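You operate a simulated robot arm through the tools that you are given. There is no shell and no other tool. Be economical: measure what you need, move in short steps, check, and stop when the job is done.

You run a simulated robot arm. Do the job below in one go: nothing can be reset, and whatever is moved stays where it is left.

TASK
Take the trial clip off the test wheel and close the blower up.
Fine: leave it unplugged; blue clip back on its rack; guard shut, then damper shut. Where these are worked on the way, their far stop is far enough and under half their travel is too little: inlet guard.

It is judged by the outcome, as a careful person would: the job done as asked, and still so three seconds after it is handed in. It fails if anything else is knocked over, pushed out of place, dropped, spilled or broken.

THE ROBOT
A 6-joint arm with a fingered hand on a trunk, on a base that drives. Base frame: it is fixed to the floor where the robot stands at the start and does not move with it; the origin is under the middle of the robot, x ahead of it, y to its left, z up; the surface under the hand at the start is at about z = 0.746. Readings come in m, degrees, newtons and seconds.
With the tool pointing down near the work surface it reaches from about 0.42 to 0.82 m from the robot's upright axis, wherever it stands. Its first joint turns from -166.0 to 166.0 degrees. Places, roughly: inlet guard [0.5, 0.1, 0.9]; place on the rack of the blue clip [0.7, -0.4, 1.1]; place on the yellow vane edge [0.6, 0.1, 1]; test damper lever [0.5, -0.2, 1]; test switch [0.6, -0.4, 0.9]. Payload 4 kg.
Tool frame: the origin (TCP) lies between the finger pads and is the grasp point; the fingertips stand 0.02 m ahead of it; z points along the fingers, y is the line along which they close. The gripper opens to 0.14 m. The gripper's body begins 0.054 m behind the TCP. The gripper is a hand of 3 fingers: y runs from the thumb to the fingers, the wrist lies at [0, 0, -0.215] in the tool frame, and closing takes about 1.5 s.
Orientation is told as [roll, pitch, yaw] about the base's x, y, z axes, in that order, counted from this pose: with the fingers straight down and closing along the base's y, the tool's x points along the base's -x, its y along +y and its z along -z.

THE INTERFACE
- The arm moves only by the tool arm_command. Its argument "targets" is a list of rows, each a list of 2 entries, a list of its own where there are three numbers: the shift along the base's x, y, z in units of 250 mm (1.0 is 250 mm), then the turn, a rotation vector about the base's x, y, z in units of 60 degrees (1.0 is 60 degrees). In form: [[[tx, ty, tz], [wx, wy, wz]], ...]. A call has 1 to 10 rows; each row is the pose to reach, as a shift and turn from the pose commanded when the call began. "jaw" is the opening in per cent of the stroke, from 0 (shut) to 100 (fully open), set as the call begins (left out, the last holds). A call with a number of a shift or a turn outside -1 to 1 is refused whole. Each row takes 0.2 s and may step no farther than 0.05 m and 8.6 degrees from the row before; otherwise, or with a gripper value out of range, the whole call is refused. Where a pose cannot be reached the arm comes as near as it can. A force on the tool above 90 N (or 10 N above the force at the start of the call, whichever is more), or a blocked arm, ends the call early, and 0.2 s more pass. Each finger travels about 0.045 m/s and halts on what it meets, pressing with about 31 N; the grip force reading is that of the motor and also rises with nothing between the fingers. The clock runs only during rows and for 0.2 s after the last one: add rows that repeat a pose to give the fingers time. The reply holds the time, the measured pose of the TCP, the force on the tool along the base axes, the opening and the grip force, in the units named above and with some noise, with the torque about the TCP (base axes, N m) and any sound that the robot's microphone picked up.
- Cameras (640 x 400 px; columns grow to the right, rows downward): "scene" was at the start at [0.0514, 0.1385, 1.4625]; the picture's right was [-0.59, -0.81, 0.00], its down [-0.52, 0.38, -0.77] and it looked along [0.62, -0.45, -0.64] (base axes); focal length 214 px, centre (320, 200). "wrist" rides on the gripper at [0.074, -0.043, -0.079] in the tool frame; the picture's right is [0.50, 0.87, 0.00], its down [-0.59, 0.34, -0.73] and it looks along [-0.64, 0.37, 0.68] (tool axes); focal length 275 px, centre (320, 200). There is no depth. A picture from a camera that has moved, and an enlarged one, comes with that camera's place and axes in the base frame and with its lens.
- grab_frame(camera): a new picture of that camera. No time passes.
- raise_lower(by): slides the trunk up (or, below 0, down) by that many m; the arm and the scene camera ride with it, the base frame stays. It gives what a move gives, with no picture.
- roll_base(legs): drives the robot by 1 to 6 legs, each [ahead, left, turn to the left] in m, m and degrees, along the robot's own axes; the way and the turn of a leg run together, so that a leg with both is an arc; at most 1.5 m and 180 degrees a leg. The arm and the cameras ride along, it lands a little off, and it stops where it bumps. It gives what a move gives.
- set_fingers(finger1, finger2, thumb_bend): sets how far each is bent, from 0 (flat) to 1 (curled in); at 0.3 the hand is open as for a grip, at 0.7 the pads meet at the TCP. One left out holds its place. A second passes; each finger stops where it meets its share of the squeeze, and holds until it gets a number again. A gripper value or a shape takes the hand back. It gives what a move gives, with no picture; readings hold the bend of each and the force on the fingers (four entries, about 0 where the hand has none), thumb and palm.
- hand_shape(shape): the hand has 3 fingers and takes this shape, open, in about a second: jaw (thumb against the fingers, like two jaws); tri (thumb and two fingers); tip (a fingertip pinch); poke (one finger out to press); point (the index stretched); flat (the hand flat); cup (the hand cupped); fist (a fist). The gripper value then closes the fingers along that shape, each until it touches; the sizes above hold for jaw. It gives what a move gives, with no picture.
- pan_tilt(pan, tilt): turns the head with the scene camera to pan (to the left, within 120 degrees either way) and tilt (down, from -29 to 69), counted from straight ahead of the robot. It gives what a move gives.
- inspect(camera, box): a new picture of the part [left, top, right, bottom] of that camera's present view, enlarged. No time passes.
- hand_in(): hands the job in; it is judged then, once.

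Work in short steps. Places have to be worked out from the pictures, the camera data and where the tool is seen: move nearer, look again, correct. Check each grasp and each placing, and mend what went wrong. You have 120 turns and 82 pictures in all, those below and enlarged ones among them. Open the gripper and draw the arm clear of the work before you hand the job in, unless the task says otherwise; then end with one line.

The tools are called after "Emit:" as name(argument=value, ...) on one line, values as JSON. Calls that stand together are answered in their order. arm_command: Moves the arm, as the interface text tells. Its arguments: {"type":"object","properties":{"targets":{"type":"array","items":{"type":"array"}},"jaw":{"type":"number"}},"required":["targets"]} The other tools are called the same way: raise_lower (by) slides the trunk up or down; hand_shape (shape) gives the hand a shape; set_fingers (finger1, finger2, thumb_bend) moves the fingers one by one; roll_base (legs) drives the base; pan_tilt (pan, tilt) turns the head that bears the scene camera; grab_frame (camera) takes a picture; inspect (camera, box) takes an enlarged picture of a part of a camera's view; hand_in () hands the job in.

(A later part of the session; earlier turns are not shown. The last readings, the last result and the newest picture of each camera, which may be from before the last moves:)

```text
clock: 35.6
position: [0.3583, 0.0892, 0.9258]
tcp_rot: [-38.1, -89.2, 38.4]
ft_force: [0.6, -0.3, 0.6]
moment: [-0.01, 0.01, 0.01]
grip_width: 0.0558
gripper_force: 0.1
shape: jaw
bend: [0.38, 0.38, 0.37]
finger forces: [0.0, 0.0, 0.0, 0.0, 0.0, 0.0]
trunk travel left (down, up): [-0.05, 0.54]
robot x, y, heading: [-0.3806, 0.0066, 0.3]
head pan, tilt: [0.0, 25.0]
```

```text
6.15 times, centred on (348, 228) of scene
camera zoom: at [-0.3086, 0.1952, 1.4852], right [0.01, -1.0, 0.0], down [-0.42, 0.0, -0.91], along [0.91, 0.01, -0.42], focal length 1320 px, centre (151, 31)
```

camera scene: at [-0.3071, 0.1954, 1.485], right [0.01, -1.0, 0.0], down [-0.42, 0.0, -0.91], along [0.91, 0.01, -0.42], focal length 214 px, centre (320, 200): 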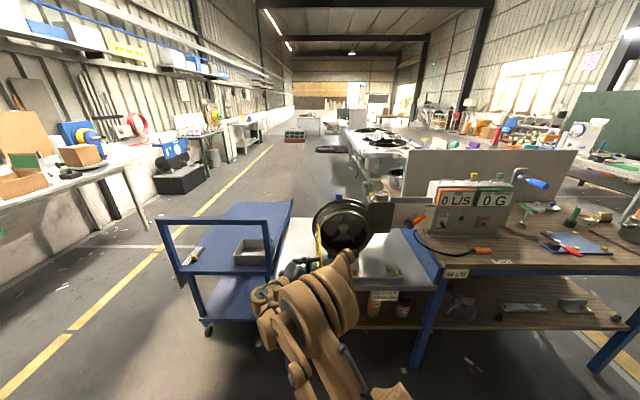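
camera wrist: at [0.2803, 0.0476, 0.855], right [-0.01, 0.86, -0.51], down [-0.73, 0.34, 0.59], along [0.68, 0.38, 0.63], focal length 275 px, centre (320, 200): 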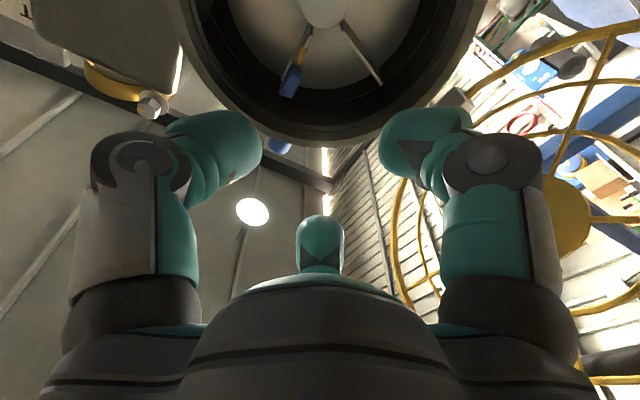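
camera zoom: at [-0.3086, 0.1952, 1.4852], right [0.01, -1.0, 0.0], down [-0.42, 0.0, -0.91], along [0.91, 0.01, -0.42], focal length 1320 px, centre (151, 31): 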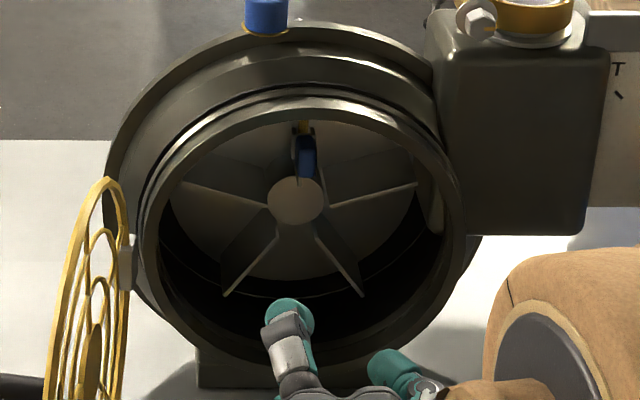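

The clip is a thin block (~14 mm in y) gripping the upright vane's front edge near the top of the ~0.1 m radius inlet. The spread fingers could hit the rim, so I try the fingertip pinch shape and look.

Emit:
hand_shape(shape="tip")

Emit:
arm_command(targets=[[[0, 0, 0], [0, 0, 0]], [[0, 0, 0], [0, 0, 0]], [[0, 0, 0], [0, 0, 0]], [[0, 0, 0], [0, 0, 0]], [[0, 0, 0], [0, 0, 0]]], jaw=40)

Emit:
grab_frame(camera="wrist")

Emit:
inspect(camera="scene", box=[300, 190, 420, 290])

```text
clock: 36.5
position: [0.3586, 0.0901, 0.9282]
tcp_rot: [-38.0, -89.2, 38.2]
ft_force: [-1.8, 0.5, 0.6]
moment: [-0.01, 0.0, -0.03]
grip_width: 0.1402
gripper_force: 0.1
shape: tip
bend: [0.3, 0.3, 0.3]
finger forces: [0.1, 0.0, 0.0, 0.1, 0.0, 0.1]
trunk travel left (down, up): [-0.05, 0.54]
robot x, y, heading: [-0.3812, 0.0073, 0.5]
head pan, tilt: [0.0, 25.0]
```

```text
clock: 37.7
position: [0.3592, 0.0899, 0.9272]
tcp_rot: [-38.0, -89.3, 38.2]
ft_force: [-1.0, -0.1, -0.5]
moment: [0.0, -0.01, 0.0]
grip_width: 0.0564
gripper_force: 0.1
shape: tip
bend: [0.38, 0.38, 0.37]
finger forces: [0.0, 0.1, 0.0, 0.0, 0.1, 0.0]
trunk travel left (down, up): [-0.05, 0.54]
robot x, y, heading: [-0.3809, 0.0072, 0.4]
head pan, tilt: [0.0, 25.0]
```

```text
47 pictures are left
camera wrist: at [0.2803, 0.0478, 0.8555], right [-0.01, 0.86, -0.51], down [-0.73, 0.34, 0.59], along [0.68, 0.38, 0.63], focal length 275 px, centre (320, 200)
```

wrist: 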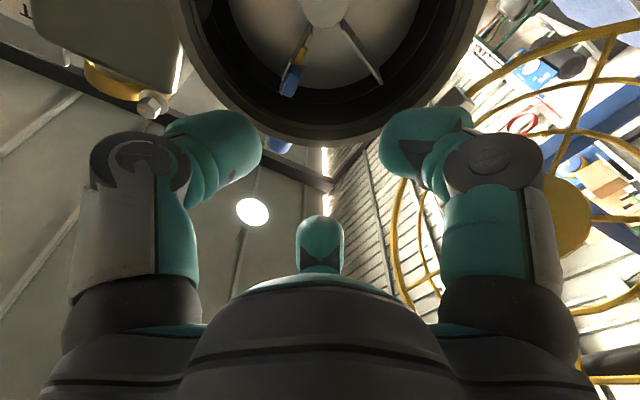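

```text
4.00 times, centred on (360, 240) of scene
camera zoom: at [-0.3088, 0.1952, 1.4852], right [0.01, -1.0, 0.0], down [-0.42, 0.0, -0.91], along [0.91, 0.01, -0.42], focal length 858 px, centre (160, 40)
```

zoom: 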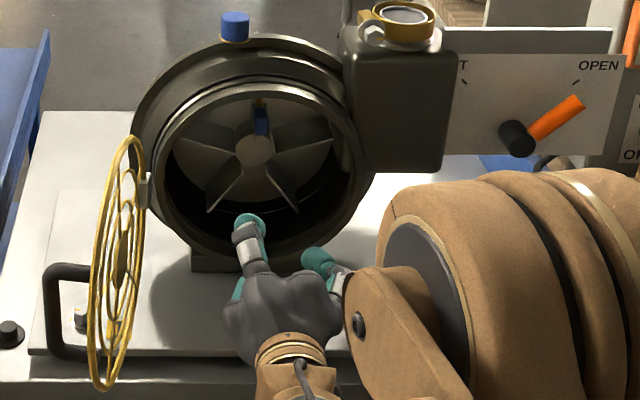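

The three digits are 120° apart: thumb at tool −y. Wheel axis is at about (y 0.088, z 0.928), inlet radius ~0.1, so thumb-down orientation fits best. Roll the hand +90° about x in place.

Emit:
arm_command(targets=[[[0, 0, 0], [0.14, 0, 0]], [[0, 0, 0], [0.28, 0, 0]], [[0, 0, 0], [0.42, 0, 0]], [[0, 0, 0], [0.56, 0, 0]], [[0, 0, 0], [0.7, 0, 0]], [[0, 0, 0], [0.84, 0, 0]], [[0, 0, 0], [0.98, 0, 0]]])

Emit:
arm_command(targets=[[[0, 0, 0], [0.14, 0, 0]], [[0, 0, 0], [0.28, 0, 0]], [[0, 0, 0], [0.42, 0, 0]], [[0, 0, 0], [0.52, 0, 0]]])

Emit:
grab_frame(camera="wrist")

```text
clock: 39.3
position: [0.3582, 0.0907, 0.9279]
tcp_rot: [89.9, -31.5, -89.2]
ft_force: [-0.6, 0.2, 0.0]
moment: [0.02, 0.01, 0.01]
grip_width: 0.0562
gripper_force: 0.0
shape: tip
bend: [0.38, 0.38, 0.37]
finger forces: [0.0, 0.0, 0.0, 0.1, 0.0, 0.1]
trunk travel left (down, up): [-0.05, 0.54]
robot x, y, heading: [-0.383, 0.0055, 0.3]
head pan, tilt: [0.0, 25.0]
```

```text
clock: 40.3
position: [0.3574, 0.0905, 0.9288]
tcp_rot: [90.2, -0.4, -89.5]
ft_force: [0.0, 0.9, 0.5]
moment: [0.0, 0.01, -0.01]
grip_width: 0.0563
gripper_force: 0.0
shape: tip
bend: [0.38, 0.38, 0.37]
finger forces: [0.0, 0.0, 0.1, 0.0, 0.0, 0.1]
trunk travel left (down, up): [-0.05, 0.54]
robot x, y, heading: [-0.3775, 0.0086, 0.4]
head pan, tilt: [0.0, 25.0]
```

```text
45 pictures are left
camera wrist: at [0.2794, 0.1649, 0.8863], right [-0.01, 0.51, 0.86], down [-0.73, -0.59, 0.34], along [0.68, -0.63, 0.37], focal length 275 px, centre (320, 200)
```

wrist: 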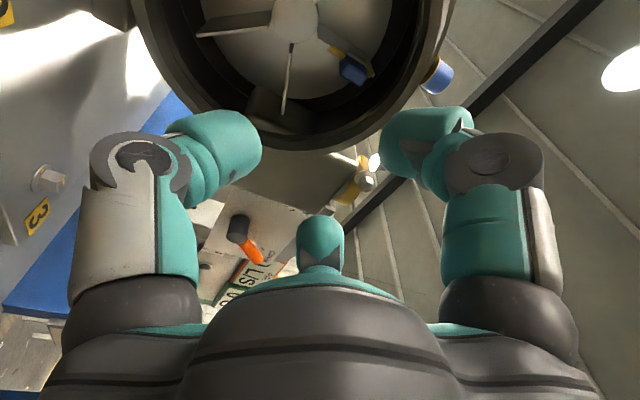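

Nice view of the clip. Approach: pitch up 15° and move toward (0.46,0.087,0.955).

Emit:
arm_command(targets=[[[0.14, -0.01, 0.02], [0, -0.12, 0]], [[0.28, -0.015, 0.05], [0, -0.25, 0]], [[0.42, -0.015, 0.08], [0, -0.25, 0]]])

Emit:
grab_frame(camera="wrist")

Emit:
inspect(camera="scene", box=[300, 190, 420, 290])

```text
clock: 41.1
position: [0.4618, 0.0861, 0.9492]
tcp_rot: [105.2, -0.6, -89.5]
ft_force: [0.0, 0.4, 0.2]
moment: [0.02, -0.02, 0.01]
grip_width: 0.0562
gripper_force: 0.0
shape: tip
bend: [0.38, 0.38, 0.37]
finger forces: [0.0, 0.1, 0.1, 0.1, 0.0, 0.0]
trunk travel left (down, up): [-0.05, 0.54]
robot x, y, heading: [-0.38, 0.0037, 0.2]
head pan, tilt: [0.0, 25.0]
```

```text
44 pictures are left
camera wrist: at [0.3983, 0.1609, 0.8873], right [-0.23, 0.51, 0.83], down [-0.79, -0.59, 0.14], along [0.56, -0.63, 0.54], focal length 275 px, centre (320, 200)
```

wrist: 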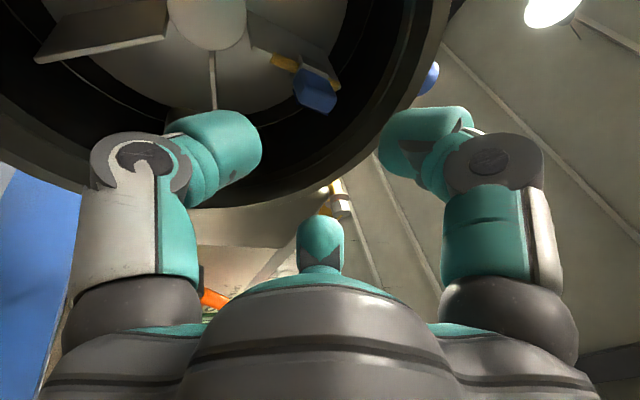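

```text
4.00 times, centred on (360, 240) of scene
camera zoom: at [-0.3086, 0.1952, 1.4852], right [0.01, -1.0, 0.0], down [-0.42, 0.0, -0.91], along [0.91, 0.01, -0.42], focal length 858 px, centre (160, 40)
```

zoom: 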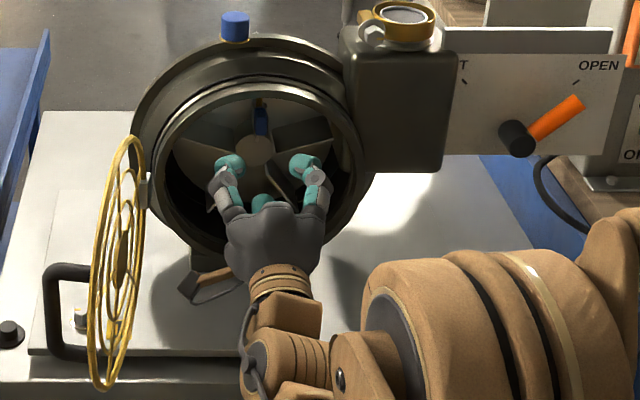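

Clip head at (0.567,0.0855,0.978), exactly along the tool axis. Advance 6 cm and recheck.

Emit:
arm_command(targets=[[[0.12, 0, 0.032], [0, 0, 0]], [[0.24, 0, 0.064], [0, 0, 0]]])

Emit:
grab_frame(camera="wrist")

Emit:
inspect(camera="scene", box=[310, 195, 385, 260])

```text
clock: 41.7
position: [0.5236, 0.0882, 0.9655]
tcp_rot: [105.2, -0.6, -89.5]
ft_force: [-0.1, -0.6, 0.0]
moment: [0.0, 0.01, -0.03]
grip_width: 0.0564
gripper_force: 0.0
shape: tip
bend: [0.38, 0.38, 0.37]
finger forces: [0.0, 0.1, 0.0, 0.1, 0.1, 0.0]
trunk travel left (down, up): [-0.05, 0.54]
robot x, y, heading: [-0.3825, 0.0028, 0.1]
head pan, tilt: [0.0, 25.0]
```

```text
42 pictures are left
camera wrist: at [0.4585, 0.162, 0.9036], right [-0.23, 0.51, 0.83], down [-0.79, -0.59, 0.14], along [0.56, -0.63, 0.54], focal length 275 px, centre (320, 200)
```

wrist: 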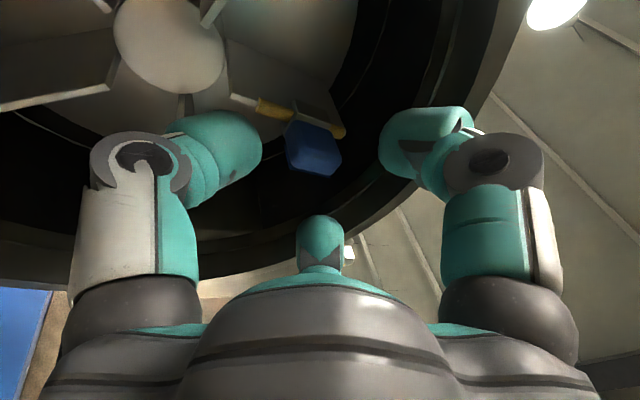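

```text
6.15 times, centred on (348, 228) of scene
camera zoom: at [-0.3085, 0.1952, 1.4851], right [0.01, -1.0, 0.0], down [-0.42, 0.0, -0.91], along [0.91, 0.01, -0.42], focal length 1320 px, centre (151, 31)
```

zoom: 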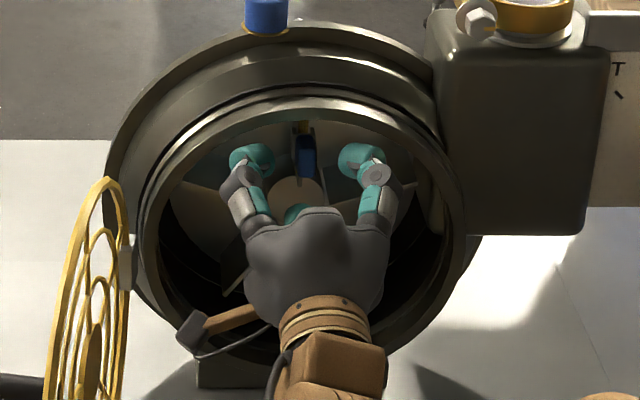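

Head lies centred between the fingers, about 4 cm ahead. Advance to (0.562,0.084,0.977).

Emit:
arm_command(targets=[[[0.08, -0.016, 0.024], [0, 0, 0]], [[0.154, -0.016, 0.046], [0, 0, 0]]])

Emit:
inspect(camera="wrist", box=[160, 60, 480, 270])

Emit:
inspect(camera="scene", box=[310, 195, 385, 260])

```text
clock: 42.3
position: [0.5557, 0.086, 0.969]
tcp_rot: [104.6, -0.7, -89.1]
ft_force: [-29.1, -1.8, -33.4]
moment: [-0.11, -0.15, -0.16]
grip_width: 0.052
gripper_force: 0.1
shape: tip
bend: [0.42, 0.43, 0.38]
finger forces: [14.6, 16.4, 0.0, 0.1, 24.5, 0.0]
trunk travel left (down, up): [-0.05, 0.54]
robot x, y, heading: [-0.3864, 0.0041, 0.5]
head pan, tilt: [0.0, 25.0]
stopped in row 2: the force on the tool passed its limit at 138 N (the readings are from after the stop); the commanded pose is now the measured one
```

```text
1.90 times, centred on (320, 165) of wrist
camera zoom: at [0.4909, 0.1596, 0.9072], right [-0.23, 0.51, 0.83], down [-0.79, -0.6, 0.15], along [0.57, -0.62, 0.53], focal length 524 px, centre (320, 267)
```

zoom: 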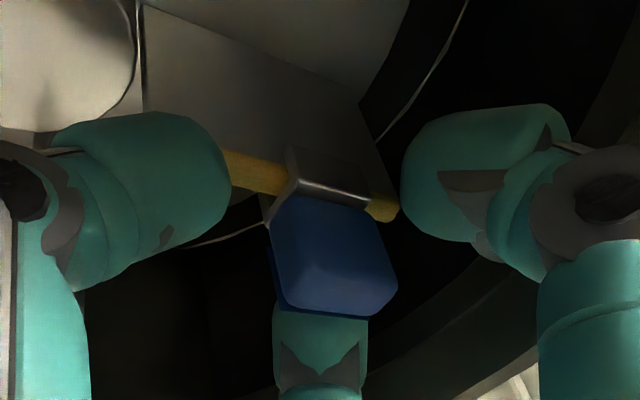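

```text
6.15 times, centred on (348, 228) of scene
camera zoom: at [-0.3094, 0.1954, 1.4849], right [0.01, -1.0, 0.0], down [-0.42, 0.0, -0.91], along [0.91, 0.01, -0.42], focal length 1320 px, centre (151, 31)
```

zoom: 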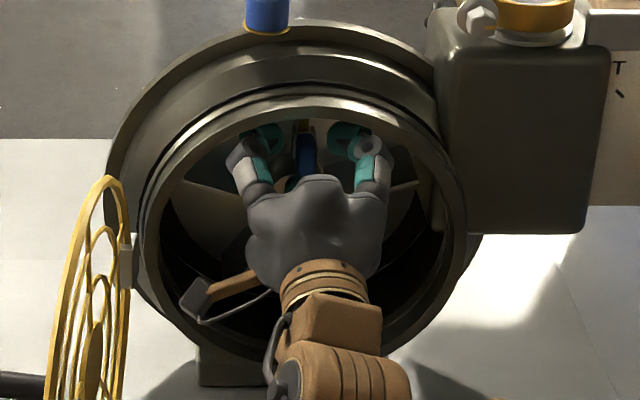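

Fingertips/thumb touched the shroud and vane, but the head is already around TCP. Back off 4 mm and close.

Emit:
arm_command(targets=[[[-0.016, 0, -0.012], [0, 0, 0]], [[-0.016, 0, -0.012], [0, 0, 0]]])

Emit:
arm_command(targets=[[[0, 0, 0], [0, 0, 0]], [[0, 0, 0], [0, 0, 0]], [[0, 0, 0], [0, 0, 0]], [[0, 0, 0], [0, 0, 0]], [[0, 0, 0], [0, 0, 0]], [[0, 0, 0], [0, 0, 0]]], jaw=0)

Emit:
grab_frame(camera="wrist")

```text
clock: 42.9
position: [0.5537, 0.0857, 0.9673]
tcp_rot: [104.8, -0.6, -89.3]
ft_force: [-1.7, 0.6, -8.9]
moment: [-0.02, -0.06, 0.0]
grip_width: 0.0523
gripper_force: 0.1
shape: tip
bend: [0.41, 0.41, 0.38]
finger forces: [5.1, 6.8, 0.0, 0.0, 3.3, 0.1]
trunk travel left (down, up): [-0.05, 0.54]
robot x, y, heading: [-0.3849, 0.0026, 0.5]
head pan, tilt: [0.0, 25.0]
```

```text
clock: 44.3
position: [0.5544, 0.0856, 0.9664]
tcp_rot: [104.7, -0.6, -89.3]
ft_force: [-31.9, -2.0, -35.2]
moment: [-0.08, 1.52, -0.07]
grip_width: 0.0368
gripper_force: 31.2
shape: tip
bend: [1.0, 1.0, 0.42]
finger forces: [21.1, 21.3, 0.1, 0.1, 46.1, 0.0]
trunk travel left (down, up): [-0.05, 0.54]
robot x, y, heading: [-0.3839, 0.0045, 0.6]
head pan, tilt: [0.0, 25.0]
```

```text
38 pictures are left
camera wrist: at [0.4882, 0.1593, 0.9055], right [-0.23, 0.51, 0.83], down [-0.79, -0.6, 0.15], along [0.57, -0.62, 0.53], focal length 275 px, centre (320, 200)
```

wrist: 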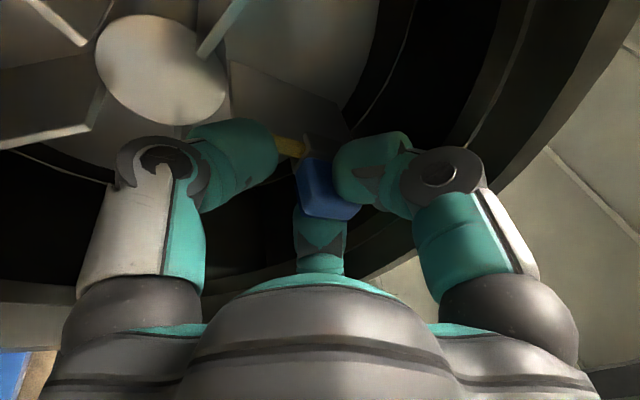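

Thumb stopped early at 0.42 bend while fingers curled fully. Enlarge to see what is held.

Emit:
inspect(camera="wrist", box=[180, 80, 460, 280])

```text
2.00 times, centred on (320, 180) of wrist
camera zoom: at [0.4882, 0.1593, 0.9055], right [-0.23, 0.51, 0.83], down [-0.79, -0.6, 0.15], along [0.57, -0.62, 0.53], focal length 551 px, centre (320, 240)
```

zoom: 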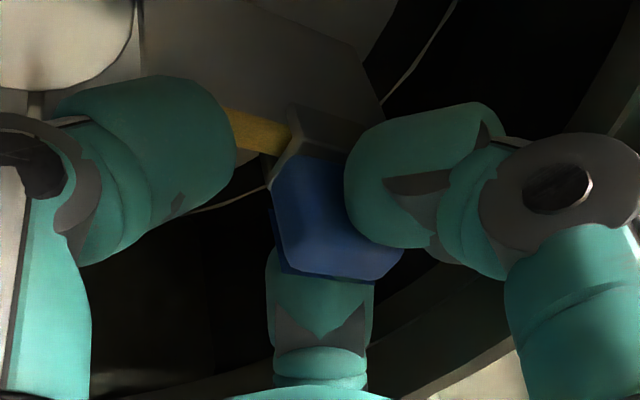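

Two fingers pinch the head's sides; thumb tip is jammed on the vane edge. Back off 6 mm so the thumb can close under the head, and dwell.

Emit:
arm_command(targets=[[[-0.012, 0, 0], [0, 0, 0]], [[-0.024, 0, 0], [0, 0, 0]], [[-0.024, 0, 0], [0, 0, 0]], [[-0.024, 0, 0], [0, 0, 0]], [[-0.024, 0, 0], [0, 0, 0]]])

Emit:
inspect(camera="wrist", box=[180, 80, 460, 280])

```text
clock: 45.5
position: [0.547, 0.0855, 0.9679]
tcp_rot: [104.8, -0.6, -89.3]
ft_force: [-0.5, -0.3, -0.7]
moment: [0.0, 0.02, 0.05]
grip_width: 0.0322
gripper_force: 30.8
shape: tip
bend: [1.0, 1.0, 0.51]
finger forces: [17.5, 17.5, 0.0, 0.0, 10.4, 0.1]
trunk travel left (down, up): [-0.05, 0.54]
robot x, y, heading: [-0.3838, 0.008, 0.4]
head pan, tilt: [0.0, 25.0]
```

```text
2.00 times, centred on (320, 180) of wrist
camera zoom: at [0.4815, 0.1592, 0.9066], right [-0.23, 0.51, 0.83], down [-0.79, -0.6, 0.15], along [0.57, -0.62, 0.54], focal length 551 px, centre (320, 240)
```

zoom: 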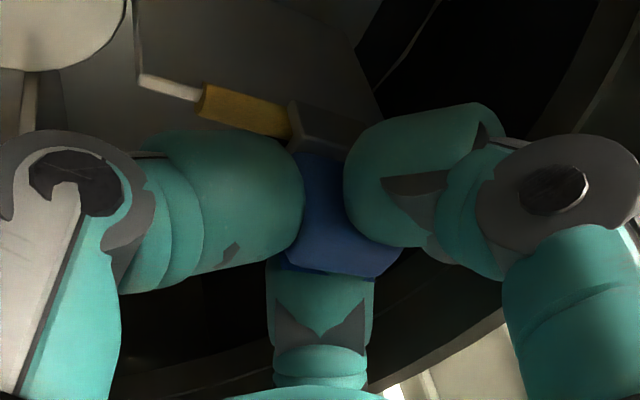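

Thumb now holds the head's lower side; solid three-point grip. Pull straight out along −x.

Emit:
arm_command(targets=[[[-0.04, 0, 0], [0, 0, 0]], [[-0.08, 0, 0], [0, 0, 0]], [[-0.12, 0, 0], [0, 0, 0]], [[-0.18, 0, 0], [0, 0, 0]], [[-0.26, 0, -0.02], [0, 0, 0]]])

Emit:
grab_frame(camera="wrist")

```text
clock: 46.7
position: [0.48, 0.0847, 0.9626]
tcp_rot: [104.8, -0.6, -89.3]
ft_force: [-0.4, 0.9, -0.4]
moment: [0.02, -0.01, 0.01]
grip_width: 0.0318
gripper_force: 31.1
shape: tip
bend: [1.0, 1.0, 0.51]
finger forces: [17.6, 17.4, 0.1, 0.0, 10.4, 0.0]
trunk travel left (down, up): [-0.05, 0.54]
robot x, y, heading: [-0.3865, 0.0044, 0.5]
head pan, tilt: [0.0, 25.0]
```

```text
35 pictures are left
camera wrist: at [0.4157, 0.1583, 0.9016], right [-0.23, 0.51, 0.83], down [-0.79, -0.6, 0.15], along [0.57, -0.62, 0.54], focal length 275 px, centre (320, 200)
```

wrist: 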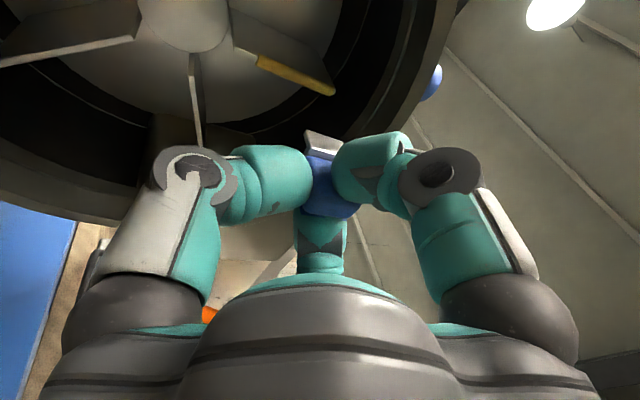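

Clip is off the vane and securely held. Retreat and raise, then rotate 120° about (−1,1,1) so fingers point down with the prongs straight down.

Emit:
arm_command(targets=[[[-0.15, 0, 0], [0, 0, 0]], [[-0.3, 0, 0.05], [0, 0, 0]], [[-0.4, 0, 0.2], [0, 0, 0]], [[-0.4, 0, 0.38], [0, 0, 0]], [[-0.4, 0, 0.56], [0, 0, 0]], [[-0.4, 0, 0.74], [0, 0, 0]], [[-0.4, 0, 0.92], [0, 0, 0]]])

Emit:
arm_command(targets=[[[0, 0, 0.05], [-0.08, 0.08, 0.08]], [[0, 0, 0.1], [-0.16, 0.16, 0.16]], [[0, 0, 0.15], [-0.24, 0.24, 0.24]], [[0, 0, 0.2], [-0.32, 0.32, 0.32]], [[0, 0, 0.25], [-0.4, 0.4, 0.4]], [[0, 0, 0.25], [-0.48, 0.48, 0.48]], [[0, 0, 0.25], [-0.56, 0.56, 0.56]]])

Emit:
arm_command(targets=[[[0, 0, 0], [-0.08, 0.08, 0.08]], [[0, 0, 0], [-0.16, 0.16, 0.16]], [[0, 0, 0], [-0.24, 0.24, 0.24]], [[0, 0, 0], [-0.32, 0.32, 0.32]], [[0, 0, 0], [-0.4, 0.4, 0.4]], [[0, 0, 0], [-0.48, 0.48, 0.48]], [[0, 0, 0], [-0.56, 0.56, 0.56]], [[0, 0, 0], [-0.59, 0.59, 0.59]]])

Emit:
grab_frame(camera="wrist")

```text
clock: 48.3
position: [0.3815, 0.0848, 1.193]
tcp_rot: [104.8, -0.6, -89.3]
ft_force: [0.5, -0.6, -0.1]
moment: [0.05, -0.01, 0.02]
grip_width: 0.0319
gripper_force: 30.9
shape: tip
bend: [1.0, 1.0, 0.51]
finger forces: [17.4, 17.2, 0.0, 0.0, 10.3, 0.0]
trunk travel left (down, up): [-0.05, 0.54]
robot x, y, heading: [-0.3842, 0.0051, 0.7]
head pan, tilt: [0.0, 25.0]
```

```text
clock: 49.9
position: [0.3819, 0.0834, 1.2552]
tcp_rot: [61.0, -19.4, -45.5]
ft_force: [-1.4, 0.2, -0.3]
moment: [-0.02, 0.03, 0.01]
grip_width: 0.0315
gripper_force: 31.2
shape: tip
bend: [1.0, 1.0, 0.51]
finger forces: [17.9, 18.1, 0.1, 0.0, 8.0, 0.0]
out of reach, approached as far as the arm can: row 1, 2, 3
trunk travel left (down, up): [-0.05, 0.54]
robot x, y, heading: [-0.3823, 0.0058, 0.6]
head pan, tilt: [0.0, 25.0]
```

```text
clock: 51.7
position: [0.3344, 0.0836, 1.2223]
tcp_rot: [16.7, -1.2, -1.2]
ft_force: [0.2, -0.1, -0.4]
moment: [-0.02, -0.02, -0.03]
grip_width: 0.0315
gripper_force: 30.8
shape: tip
bend: [1.0, 1.0, 0.51]
finger forces: [17.5, 18.0, 0.0, 0.1, 7.5, 0.0]
out of reach, approached as far as the arm can: row 5, 6, 7, 8
trunk travel left (down, up): [-0.05, 0.54]
robot x, y, heading: [-0.3826, 0.0047, 0.4]
head pan, tilt: [0.0, 25.0]
```

```text
34 pictures are left
camera wrist: at [0.2592, 0.0235, 1.2858], right [-0.49, 0.84, 0.24], down [0.57, 0.1, 0.81], along [0.66, 0.53, -0.53], focal length 275 px, centre (320, 200)
```

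wrist: 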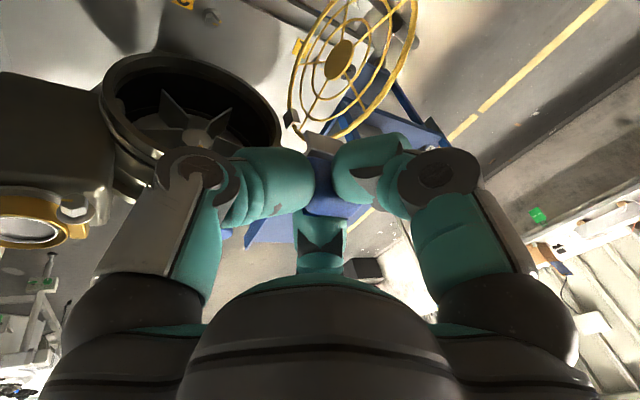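

Orientation is near ideal (roll 16.7°, others ~1°). Raise the trunk 0.15 m, then drive right and forward to reach the rack.

Emit:
raise_lower(by=0.15)

Emit:
roll_base(legs=[[0, -0.42, 0], [0.38, 0, 0]])

Emit:
pan_tilt(pan=-15, tilt=38)

Emit:
grab_frame(camera="scene")

Emit:
grab_frame(camera="wrist")

```text
clock: 53.5
position: [0.3359, 0.085, 1.3729]
tcp_rot: [16.8, -1.3, -1.4]
ft_force: [-0.2, -0.4, -0.2]
moment: [-0.01, -0.01, -0.03]
grip_width: 0.031
gripper_force: 31.0
shape: tip
bend: [1.0, 1.0, 0.51]
finger forces: [17.5, 18.0, 0.1, 0.1, 7.5, 0.1]
trunk travel left (down, up): [-0.2, 0.39]
robot x, y, heading: [-0.3844, 0.0076, 0.5]
head pan, tilt: [0.0, 25.0]
```

```text
clock: 58.0
position: [0.725, -0.3211, 1.3731]
tcp_rot: [16.8, -1.2, -1.1]
ft_force: [0.3, 0.4, -0.9]
moment: [0.02, 0.0, 0.0]
grip_width: 0.0312
gripper_force: 30.6
shape: tip
bend: [1.0, 1.0, 0.51]
finger forces: [17.5, 18.0, 0.0, 0.0, 7.5, 0.0]
trunk travel left (down, up): [-0.2, 0.39]
robot x, y, heading: [0.0055, -0.4027, 0.9]
head pan, tilt: [0.0, 25.0]
```

```text
clock: 58.8
position: [0.7233, -0.3199, 1.3728]
tcp_rot: [16.9, -1.2, -1.0]
ft_force: [-0.3, 0.0, 0.9]
moment: [0.01, 0.03, 0.0]
grip_width: 0.0316
gripper_force: 30.9
shape: tip
bend: [1.0, 1.0, 0.51]
finger forces: [17.5, 18.1, 0.1, 0.0, 7.5, 0.0]
trunk travel left (down, up): [-0.2, 0.39]
robot x, y, heading: [0.007, -0.4049, 1.0]
head pan, tilt: [-15.0, 38.0]
```

```text
33 pictures are left
camera scene: at [0.0702, -0.2349, 1.6149], right [-0.25, -0.97, 0.0], down [-0.6, 0.15, -0.79], along [0.76, -0.19, -0.62], focal length 214 px, centre (320, 200)
```

scene: 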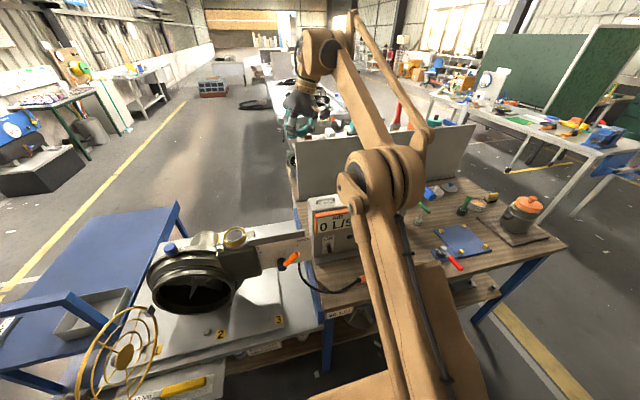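

```text
32 pictures are left
camera wrist: at [0.6488, -0.3812, 1.4357], right [-0.49, 0.84, 0.24], down [0.57, 0.1, 0.81], along [0.66, 0.54, -0.53], focal length 275 px, centre (320, 200)
```

wrist: 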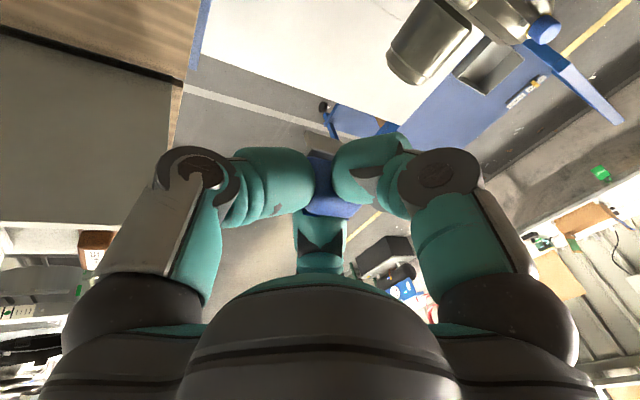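

Enlarge the box top to locate the empty bracket.

Emit:
inspect(camera="scene", box=[295, 185, 375, 245])

```text
6.67 times, centred on (335, 215) of scene
camera zoom: at [0.0702, -0.2349, 1.6149], right [-0.25, -0.97, 0.0], down [-0.6, 0.15, -0.79], along [0.76, -0.19, -0.62], focal length 1430 px, centre (220, 100)
```

zoom: 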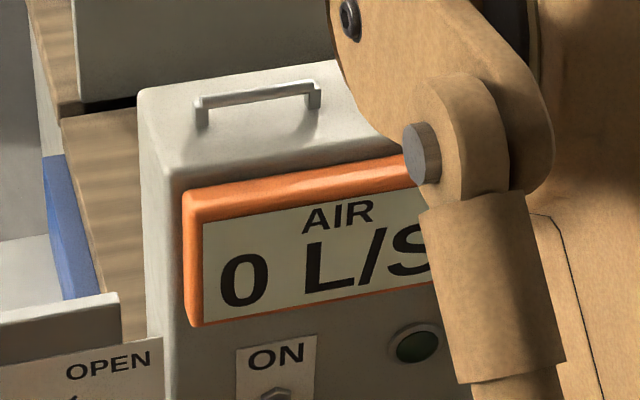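

Bar triangulates to about (0.66,-0.404,1.14). Move the clip to ~10 cm above it, correcting the small tilt.

Emit:
arm_command(targets=[[[-0.06, -0.1, -0.07], [-0.01, 0.01, 0.01]], [[-0.12, -0.2, -0.14], [-0.02, 0.02, 0.017]], [[-0.19, -0.3, -0.21], [-0.035, 0.02, 0.017]], [[-0.253, -0.4, -0.28], [-0.035, 0.02, 0.017]]])

Emit:
grab_frame(camera="wrist")

Emit:
inspect(camera="scene", box=[280, 130, 400, 250])

```text
clock: 59.8
position: [0.6607, -0.4221, 1.3039]
tcp_rot: [16.2, -0.2, 0.0]
ft_force: [-0.1, 0.5, -0.4]
moment: [0.02, 0.01, 0.02]
grip_width: 0.0311
gripper_force: 30.9
shape: tip
bend: [1.0, 1.0, 0.51]
finger forces: [17.3, 17.9, 0.1, 0.1, 7.7, 0.1]
trunk travel left (down, up): [-0.2, 0.39]
robot x, y, heading: [0.0045, -0.4027, 0.7]
head pan, tilt: [-15.0, 38.0]
```

```text
30 pictures are left
camera wrist: at [0.5872, -0.4839, 1.3681], right [-0.5, 0.83, 0.24], down [0.58, 0.12, 0.8], along [0.64, 0.54, -0.55], focal length 275 px, centre (320, 200)
```

wrist: 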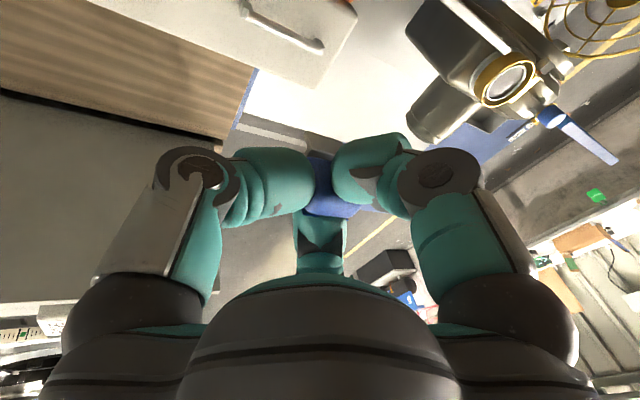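

```text
3.33 times, centred on (340, 190) of scene
camera zoom: at [0.0696, -0.2357, 1.6149], right [-0.25, -0.97, 0.0], down [-0.6, 0.15, -0.79], along [0.76, -0.19, -0.62], focal length 715 px, centre (253, 233)
```

zoom: 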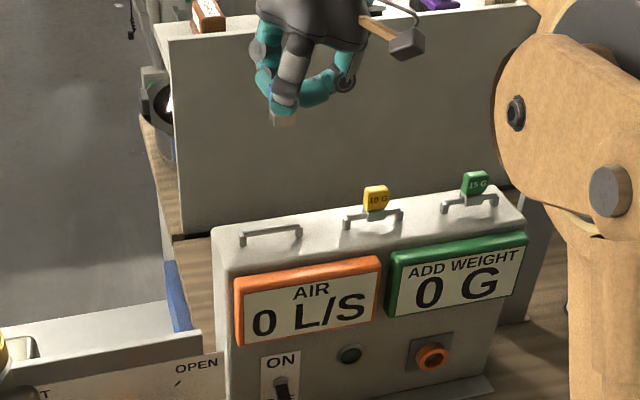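

Bar centre ≈ (0.657,-0.405,1.14); prong tips now at z≈1.27, y≈−0.415. Descend 9.5 cm to hover just above, adjusting y.

Emit:
arm_command(targets=[[[0, 0.04, -0.13], [-0.02, 0, 0]], [[-0.01, 0.04, -0.26], [-0.02, 0, 0]], [[-0.012, 0.05, -0.38], [-0.02, 0, 0]]])

Emit:
inspect(camera="wrist", box=[200, 60, 440, 220])

Emit:
inspect(camera="scene", box=[300, 160, 375, 225])

```text
clock: 60.6
position: [0.6594, -0.4085, 1.2084]
tcp_rot: [16.2, -0.3, -0.1]
ft_force: [1.1, -0.6, -0.1]
moment: [-0.02, 0.0, 0.0]
grip_width: 0.0311
gripper_force: 31.0
shape: tip
bend: [1.0, 1.0, 0.51]
finger forces: [17.2, 17.9, 0.0, 0.0, 7.5, 0.0]
trunk travel left (down, up): [-0.2, 0.39]
robot x, y, heading: [0.0061, -0.4009, 0.7]
head pan, tilt: [-15.0, 38.0]
```

```text
2.50 times, centred on (320, 140) of wrist
camera zoom: at [0.5849, -0.4699, 1.272], right [-0.5, 0.83, 0.24], down [0.58, 0.12, 0.8], along [0.64, 0.54, -0.55], focal length 688 px, centre (320, 350)
```

zoom: 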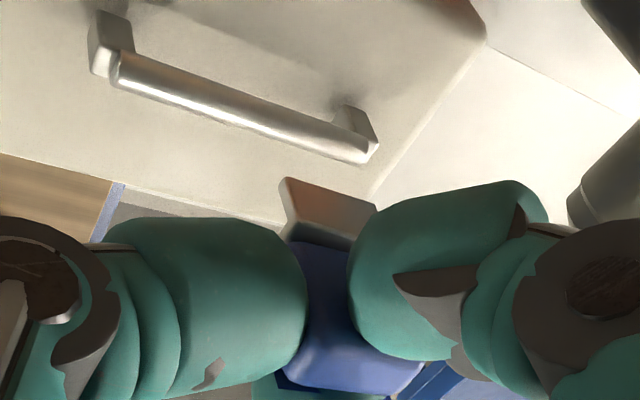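

```text
6.15 times, centred on (338, 192) of scene
camera zoom: at [0.0705, -0.235, 1.6148], right [-0.25, -0.97, 0.0], down [-0.6, 0.15, -0.79], along [0.76, -0.19, -0.62], focal length 1320 px, centre (212, 246)
```

zoom: 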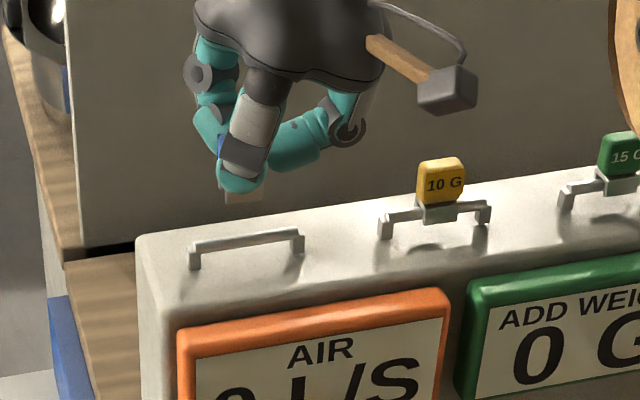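

Clip ≈(0.659,-0.400), bar ≈(0.6605,-0.4035,1.14): nearly aligned, slot parallel. Correct by 2–3 mm and descend 25 mm.

Emit:
arm_command(targets=[[[0.007, -0.012, 0], [0, 0, 0]], [[0.007, -0.012, -0.05], [0, 0, 0]], [[0.007, -0.012, -0.1], [0, 0, 0]]])

Emit:
inspect(camera="wrist", box=[200, 60, 440, 220])

```text
clock: 61.4
position: [0.6618, -0.4103, 1.1834]
tcp_rot: [16.2, -0.3, 0.0]
ft_force: [-0.1, -0.5, -0.8]
moment: [0.03, 0.0, 0.04]
grip_width: 0.0311
gripper_force: 31.3
shape: tip
bend: [1.0, 1.0, 0.51]
finger forces: [17.2, 17.9, 0.1, 0.1, 7.7, 0.0]
trunk travel left (down, up): [-0.2, 0.39]
robot x, y, heading: [0.0041, -0.4012, 0.7]
head pan, tilt: [-15.0, 38.0]
```

```text
2.50 times, centred on (320, 140) of wrist
camera zoom: at [0.5867, -0.4724, 1.2475], right [-0.5, 0.83, 0.24], down [0.58, 0.12, 0.8], along [0.64, 0.54, -0.55], focal length 688 px, centre (320, 350)
```

zoom: 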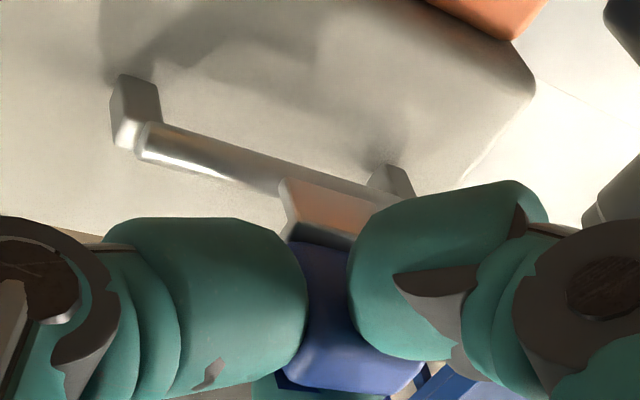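

Near prong edge is just in front of the bar, over it. Push down in small steps and watch the force.

Emit:
arm_command(targets=[[[0, 0, -0.016], [0, 0, 0]], [[0, 0, -0.032], [0, 0, 0]], [[0, 0, -0.048], [0, 0, 0]]])

Emit:
inspect(camera="wrist", box=[200, 60, 440, 220])

Emit:
inspect(camera="scene", box=[300, 160, 375, 225])

```text
clock: 62.2
position: [0.6603, -0.4095, 1.1709]
tcp_rot: [16.2, -0.3, -0.1]
ft_force: [-0.6, 0.4, 0.0]
moment: [0.05, 0.02, 0.01]
grip_width: 0.0312
gripper_force: 30.9
shape: tip
bend: [1.0, 1.0, 0.51]
finger forces: [17.1, 17.9, 0.0, 0.0, 7.5, 0.0]
trunk travel left (down, up): [-0.2, 0.39]
robot x, y, heading: [0.0041, -0.4003, 0.6]
head pan, tilt: [-15.0, 38.0]
```

```text
2.50 times, centred on (320, 140) of wrist
camera zoom: at [0.5871, -0.4721, 1.2351], right [-0.5, 0.83, 0.24], down [0.58, 0.12, 0.8], along [0.64, 0.54, -0.55], focal length 688 px, centre (320, 350)
```

zoom: 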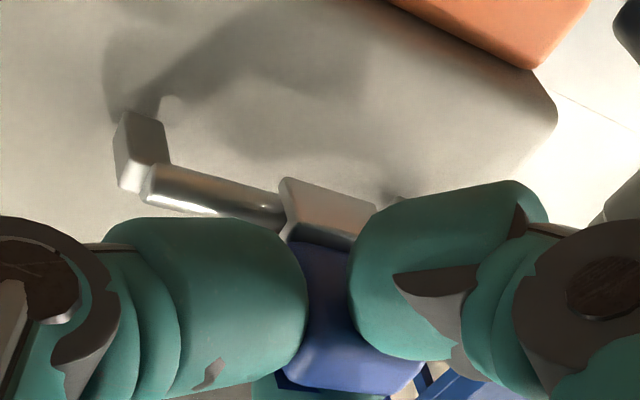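

```text
6.15 times, centred on (338, 192) of scene
camera zoom: at [0.07, -0.2351, 1.6148], right [-0.25, -0.97, 0.0], down [-0.6, 0.15, -0.79], along [0.76, -0.19, -0.62], focal length 1320 px, centre (212, 246)
```

zoom: 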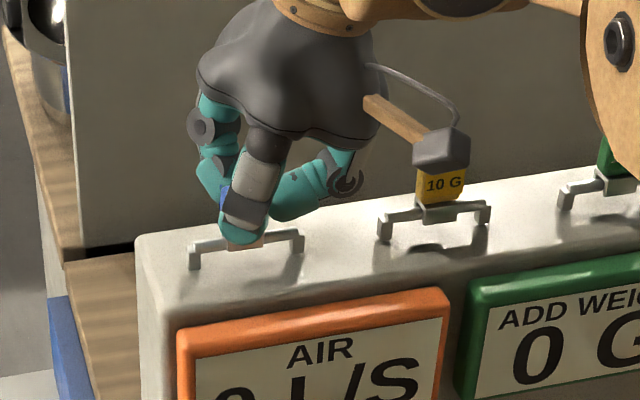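

The bar enters the clip slot with no side force. Continue down until it seats.

Emit:
arm_command(targets=[[[0, 0, -0.012], [0, 0, 0]], [[0, 0, -0.024], [0, 0, 0]], [[0, 0, -0.036], [0, 0, 0]]])

Emit:
inspect(camera="wrist", box=[200, 60, 440, 220])

```text
clock: 63.0
position: [0.6605, -0.4132, 1.1631]
tcp_rot: [16.2, -0.4, -0.2]
ft_force: [13.7, -14.1, 28.0]
moment: [0.14, -0.15, -0.14]
grip_width: 0.033
gripper_force: 31.3
shape: tip
bend: [1.0, 1.0, 0.52]
finger forces: [20.4, 29.8, 0.1, 0.0, 16.6, 0.0]
trunk travel left (down, up): [-0.2, 0.39]
robot x, y, heading: [0.0035, -0.4018, 0.8]
head pan, tilt: [-15.0, 38.0]
```

```text
2.50 times, centred on (320, 140) of wrist
camera zoom: at [0.5867, -0.4743, 1.2271], right [-0.5, 0.83, 0.24], down [0.58, 0.12, 0.8], along [0.64, 0.54, -0.54], focal length 688 px, centre (320, 350)
```

zoom: 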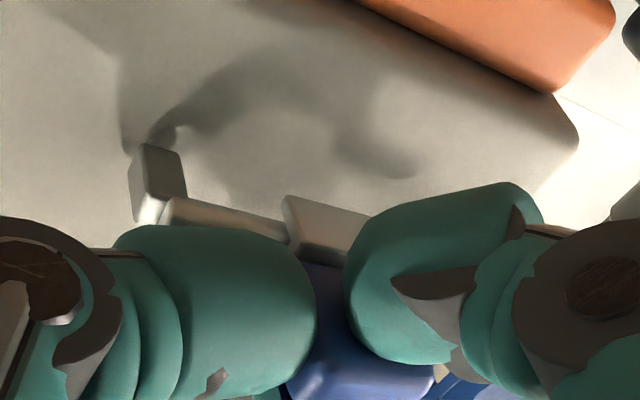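

Contact at 28 N, fingertips probably touch the bar; the bar appears near the head-side end of the slot. Release and look.

Emit:
arm_command(targets=[[[0, 0, 0], [0, 0, 0]], [[0, 0, 0], [0, 0, 0]], [[0, 0, 0], [0, 0, 0]], [[0, 0, 0], [0, 0, 0]], [[0, 0, 0], [0, 0, 0]], [[0, 0, 0], [0, 0, 0]]], jaw=45)

Emit:
inspect(camera="wrist", box=[180, 60, 460, 240])

```text
clock: 64.4
position: [0.6581, -0.4087, 1.163]
tcp_rot: [16.1, -0.4, 0.0]
ft_force: [-1.1, 4.9, 14.3]
moment: [-0.2, -0.03, -0.02]
grip_width: 0.059
gripper_force: 0.0
shape: tip
bend: [0.36, 0.36, 0.4]
finger forces: [0.0, 0.1, 0.0, 0.1, 14.0, 0.0]
trunk travel left (down, up): [-0.2, 0.39]
robot x, y, heading: [0.0066, -0.4041, 0.6]
head pan, tilt: [-15.0, 38.0]
```

```text
2.22 times, centred on (320, 150) of wrist
camera zoom: at [0.5855, -0.4705, 1.2273], right [-0.5, 0.83, 0.24], down [0.58, 0.12, 0.8], along [0.64, 0.54, -0.55], focal length 612 px, centre (320, 311)
```

zoom: 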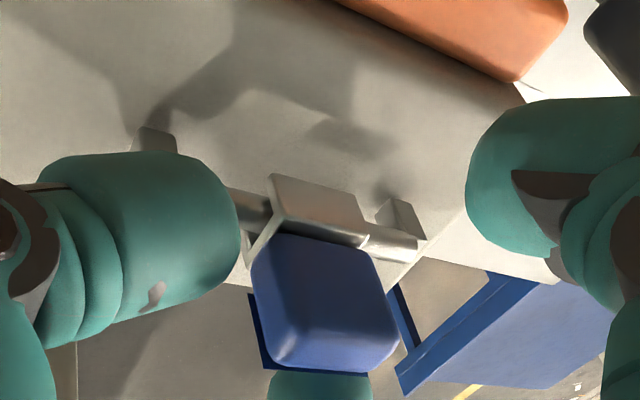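

Clip is on the bar. Withdraw upward and inspect.

Emit:
arm_command(targets=[[[0, -0.01, 0.06], [0, 0, 0]], [[0, -0.03, 0.16], [0, 0, 0]], [[0, -0.04, 0.34], [0, 0, 0]], [[0, -0.04, 0.52], [0, 0, 0]]])

Emit:
inspect(camera="scene", box=[300, 165, 375, 225])

Emit:
inspect(camera="wrist", box=[200, 0, 440, 160])

```text
clock: 65.4
position: [0.6593, -0.4188, 1.2934]
tcp_rot: [16.2, -0.5, -0.1]
ft_force: [0.0, -0.3, 0.9]
moment: [0.01, 0.02, -0.03]
grip_width: 0.0627
gripper_force: 0.0
shape: tip
bend: [0.36, 0.36, 0.35]
finger forces: [0.0, 0.0, 0.0, 0.0, 0.0, 0.0]
trunk travel left (down, up): [-0.2, 0.39]
robot x, y, heading: [0.0089, -0.4015, 0.7]
head pan, tilt: [-15.0, 38.0]
```

```text
6.67 times, centred on (338, 195) of scene
camera zoom: at [0.0694, -0.235, 1.6149], right [-0.25, -0.97, 0.0], down [-0.6, 0.15, -0.79], along [0.76, -0.19, -0.62], focal length 1430 px, centre (203, 233)
```

zoom: 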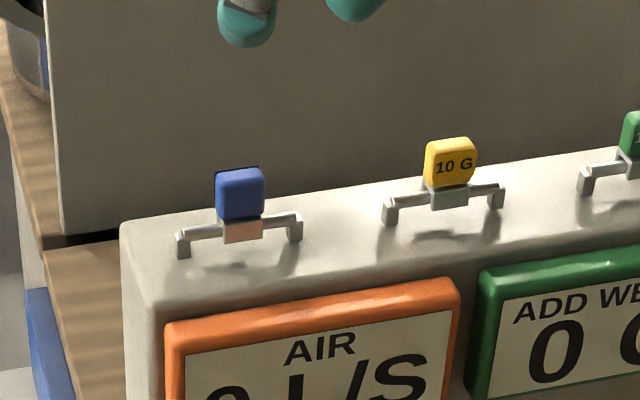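

```text
2.50 times, centred on (320, 80) of wrist
camera zoom: at [0.5858, -0.4809, 1.3578], right [-0.5, 0.83, 0.24], down [0.58, 0.12, 0.8], along [0.64, 0.54, -0.54], focal length 688 px, centre (320, 500)
```

zoom: 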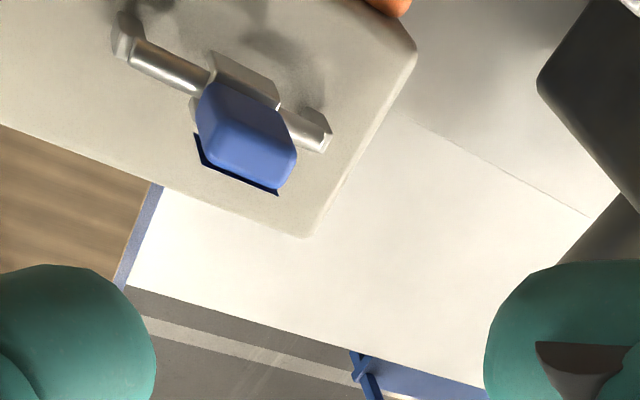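

Clip is seated exactly like its neighbours. Drive back to the blower-front position and lower the trunk.

Emit:
roll_base(legs=[[-0.39, 0, -0.4], [0, 0.405, 0]])

Emit:
raise_lower(by=-0.15)

Emit:
arm_command(targets=[[[0, 0.14, 0], [-0.13, 0, 0]], [[0, 0.28, 0], [-0.265, 0, 0]], [[0, 0.42, 0], [-0.265, -0.14, 0]], [[0, 0.56, 0], [-0.265, -0.28, 0]], [[0, 0.7, 0], [-0.265, -0.42, 0]]])

```text
clock: 70.0
position: [0.2682, -0.0196, 1.2933]
tcp_rot: [16.2, -0.3, -0.1]
ft_force: [0.4, 0.0, 0.8]
moment: [-0.02, 0.0, 0.01]
grip_width: 0.0628
gripper_force: 0.0
shape: tip
bend: [0.36, 0.36, 0.35]
finger forces: [0.1, 0.0, 0.0, 0.0, 0.0, 0.0]
trunk travel left (down, up): [-0.2, 0.39]
robot x, y, heading: [-0.3841, -0.0014, 0.8]
head pan, tilt: [-15.0, 38.0]
```

```text
clock: 71.7
position: [0.269, -0.0199, 1.1431]
tcp_rot: [16.3, -0.4, -0.1]
ft_force: [0.6, 0.3, 0.0]
moment: [0.01, -0.01, 0.04]
grip_width: 0.0628
gripper_force: 0.1
shape: tip
bend: [0.36, 0.36, 0.35]
finger forces: [0.0, 0.0, 0.0, 0.0, 0.0, 0.1]
trunk travel left (down, up): [-0.05, 0.54]
robot x, y, heading: [-0.3838, -0.0024, 0.7]
head pan, tilt: [-15.0, 38.0]
```

```text
clock: 72.9
position: [0.2779, 0.0733, 1.142]
tcp_rot: [13.8, -27.3, 3.6]
ft_force: [-0.3, -0.7, 0.1]
moment: [-0.04, -0.02, -0.01]
grip_width: 0.0628
gripper_force: 0.0
shape: tip
bend: [0.36, 0.36, 0.35]
finger forces: [0.0, 0.0, 0.0, 0.0, 0.0, 0.1]
out of reach, approached as far as the arm can: row 1, 2, 3, 4, 5
trunk travel left (down, up): [-0.05, 0.54]
robot x, y, heading: [-0.3861, 0.0015, 0.9]
head pan, tilt: [-15.0, 38.0]
```

Reach is limited in this tilted high pose; continue pitching to horizontal with slightly lower z, then read the orientation.

Emit:
arm_command(targets=[[[0, 0, -0.06], [-0.08, -0.1, -0.02]], [[0, 0.05, -0.1], [-0.15, -0.2, -0.04]], [[0, 0.1, -0.1], [-0.23, -0.3, -0.06]], [[0, 0.2, -0.1], [-0.23, -0.43, -0.06]], [[0, 0.3, -0.1], [-0.23, -0.56, -0.06]], [[0, 0.4, -0.1], [-0.23, -0.69, -0.06]], [[0, 0.5, -0.1], [-0.23, -0.82, -0.06]]])

Emit:
pan_tilt(pan=0, tilt=25)

```text
clock: 74.5
position: [0.2983, 0.0916, 1.1179]
tcp_rot: [-30.4, -73.5, 42.7]
ft_force: [0.0, -0.2, 0.2]
moment: [-0.01, -0.05, 0.0]
grip_width: 0.0631
gripper_force: 0.1
shape: tip
bend: [0.36, 0.36, 0.35]
finger forces: [0.0, 0.0, 0.0, 0.1, 0.0, 0.0]
out of reach, approached as far as the arm can: row 1, 2, 3, 4, 5, 6, 7
trunk travel left (down, up): [-0.05, 0.54]
robot x, y, heading: [-0.3844, -0.0039, 0.9]
head pan, tilt: [-15.0, 38.0]
```

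```text
clock: 75.3
position: [0.2977, 0.0904, 1.118]
tcp_rot: [-30.1, -73.2, 42.3]
ft_force: [0.4, -0.1, 0.3]
moment: [-0.03, -0.03, 0.02]
grip_width: 0.0628
gripper_force: 0.1
shape: tip
bend: [0.36, 0.36, 0.35]
finger forces: [0.0, 0.0, 0.1, 0.1, 0.1, 0.0]
trunk travel left (down, up): [-0.05, 0.54]
robot x, y, heading: [-0.3839, -0.0033, 0.8]
head pan, tilt: [0.0, 25.0]
```

Fingers now point about (0.95,0.19,−0.25). Try yawing right −58° while moving to the left side above guard height.

Emit:
arm_command(targets=[[[0, 0.15, 0.02], [0, 0, -0.14]], [[-0.03, 0.3, 0.04], [0, 0, -0.28]], [[-0.06, 0.45, 0.06], [0, 0, -0.42]], [[-0.1, 0.6, 0.06], [0, 0, -0.56]], [[-0.14, 0.75, 0.06], [0, 0, -0.7]], [[-0.18, 0.9, 0.06], [0, 0, -0.84]], [[-0.2, 1, 0.06], [0, 0, -0.98]]])

Emit:
grab_frame(camera="scene")

```text
clock: 76.9
position: [0.3126, 0.089, 1.1182]
tcp_rot: [21.0, -69.7, -10.6]
ft_force: [-0.1, 0.9, 0.1]
moment: [0.0, -0.01, 0.04]
grip_width: 0.0629
gripper_force: 0.1
shape: tip
bend: [0.36, 0.36, 0.35]
finger forces: [0.0, 0.0, 0.0, 0.0, 0.0, 0.0]
out of reach, approached as far as the arm can: row 1, 2, 3, 4, 5, 6, 7
trunk travel left (down, up): [-0.05, 0.54]
robot x, y, heading: [-0.3807, -0.0014, 1.0]
head pan, tilt: [0.0, 25.0]
```

```text
19 pictures are left
camera scene: at [-0.3121, 0.1868, 1.4852], right [0.01, -1.0, 0.0], down [-0.42, -0.01, -0.91], along [0.91, 0.01, -0.42], focal length 214 px, centre (320, 200)
```

scene: 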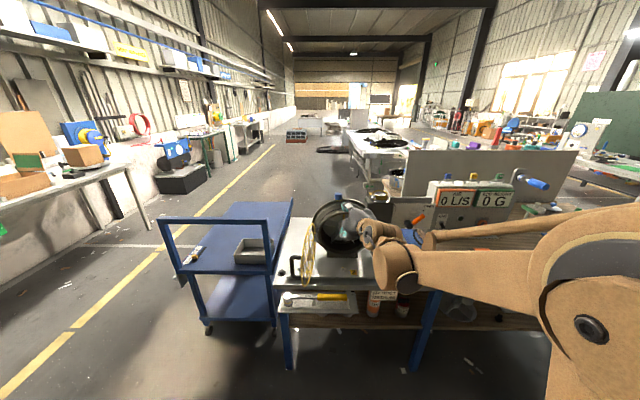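

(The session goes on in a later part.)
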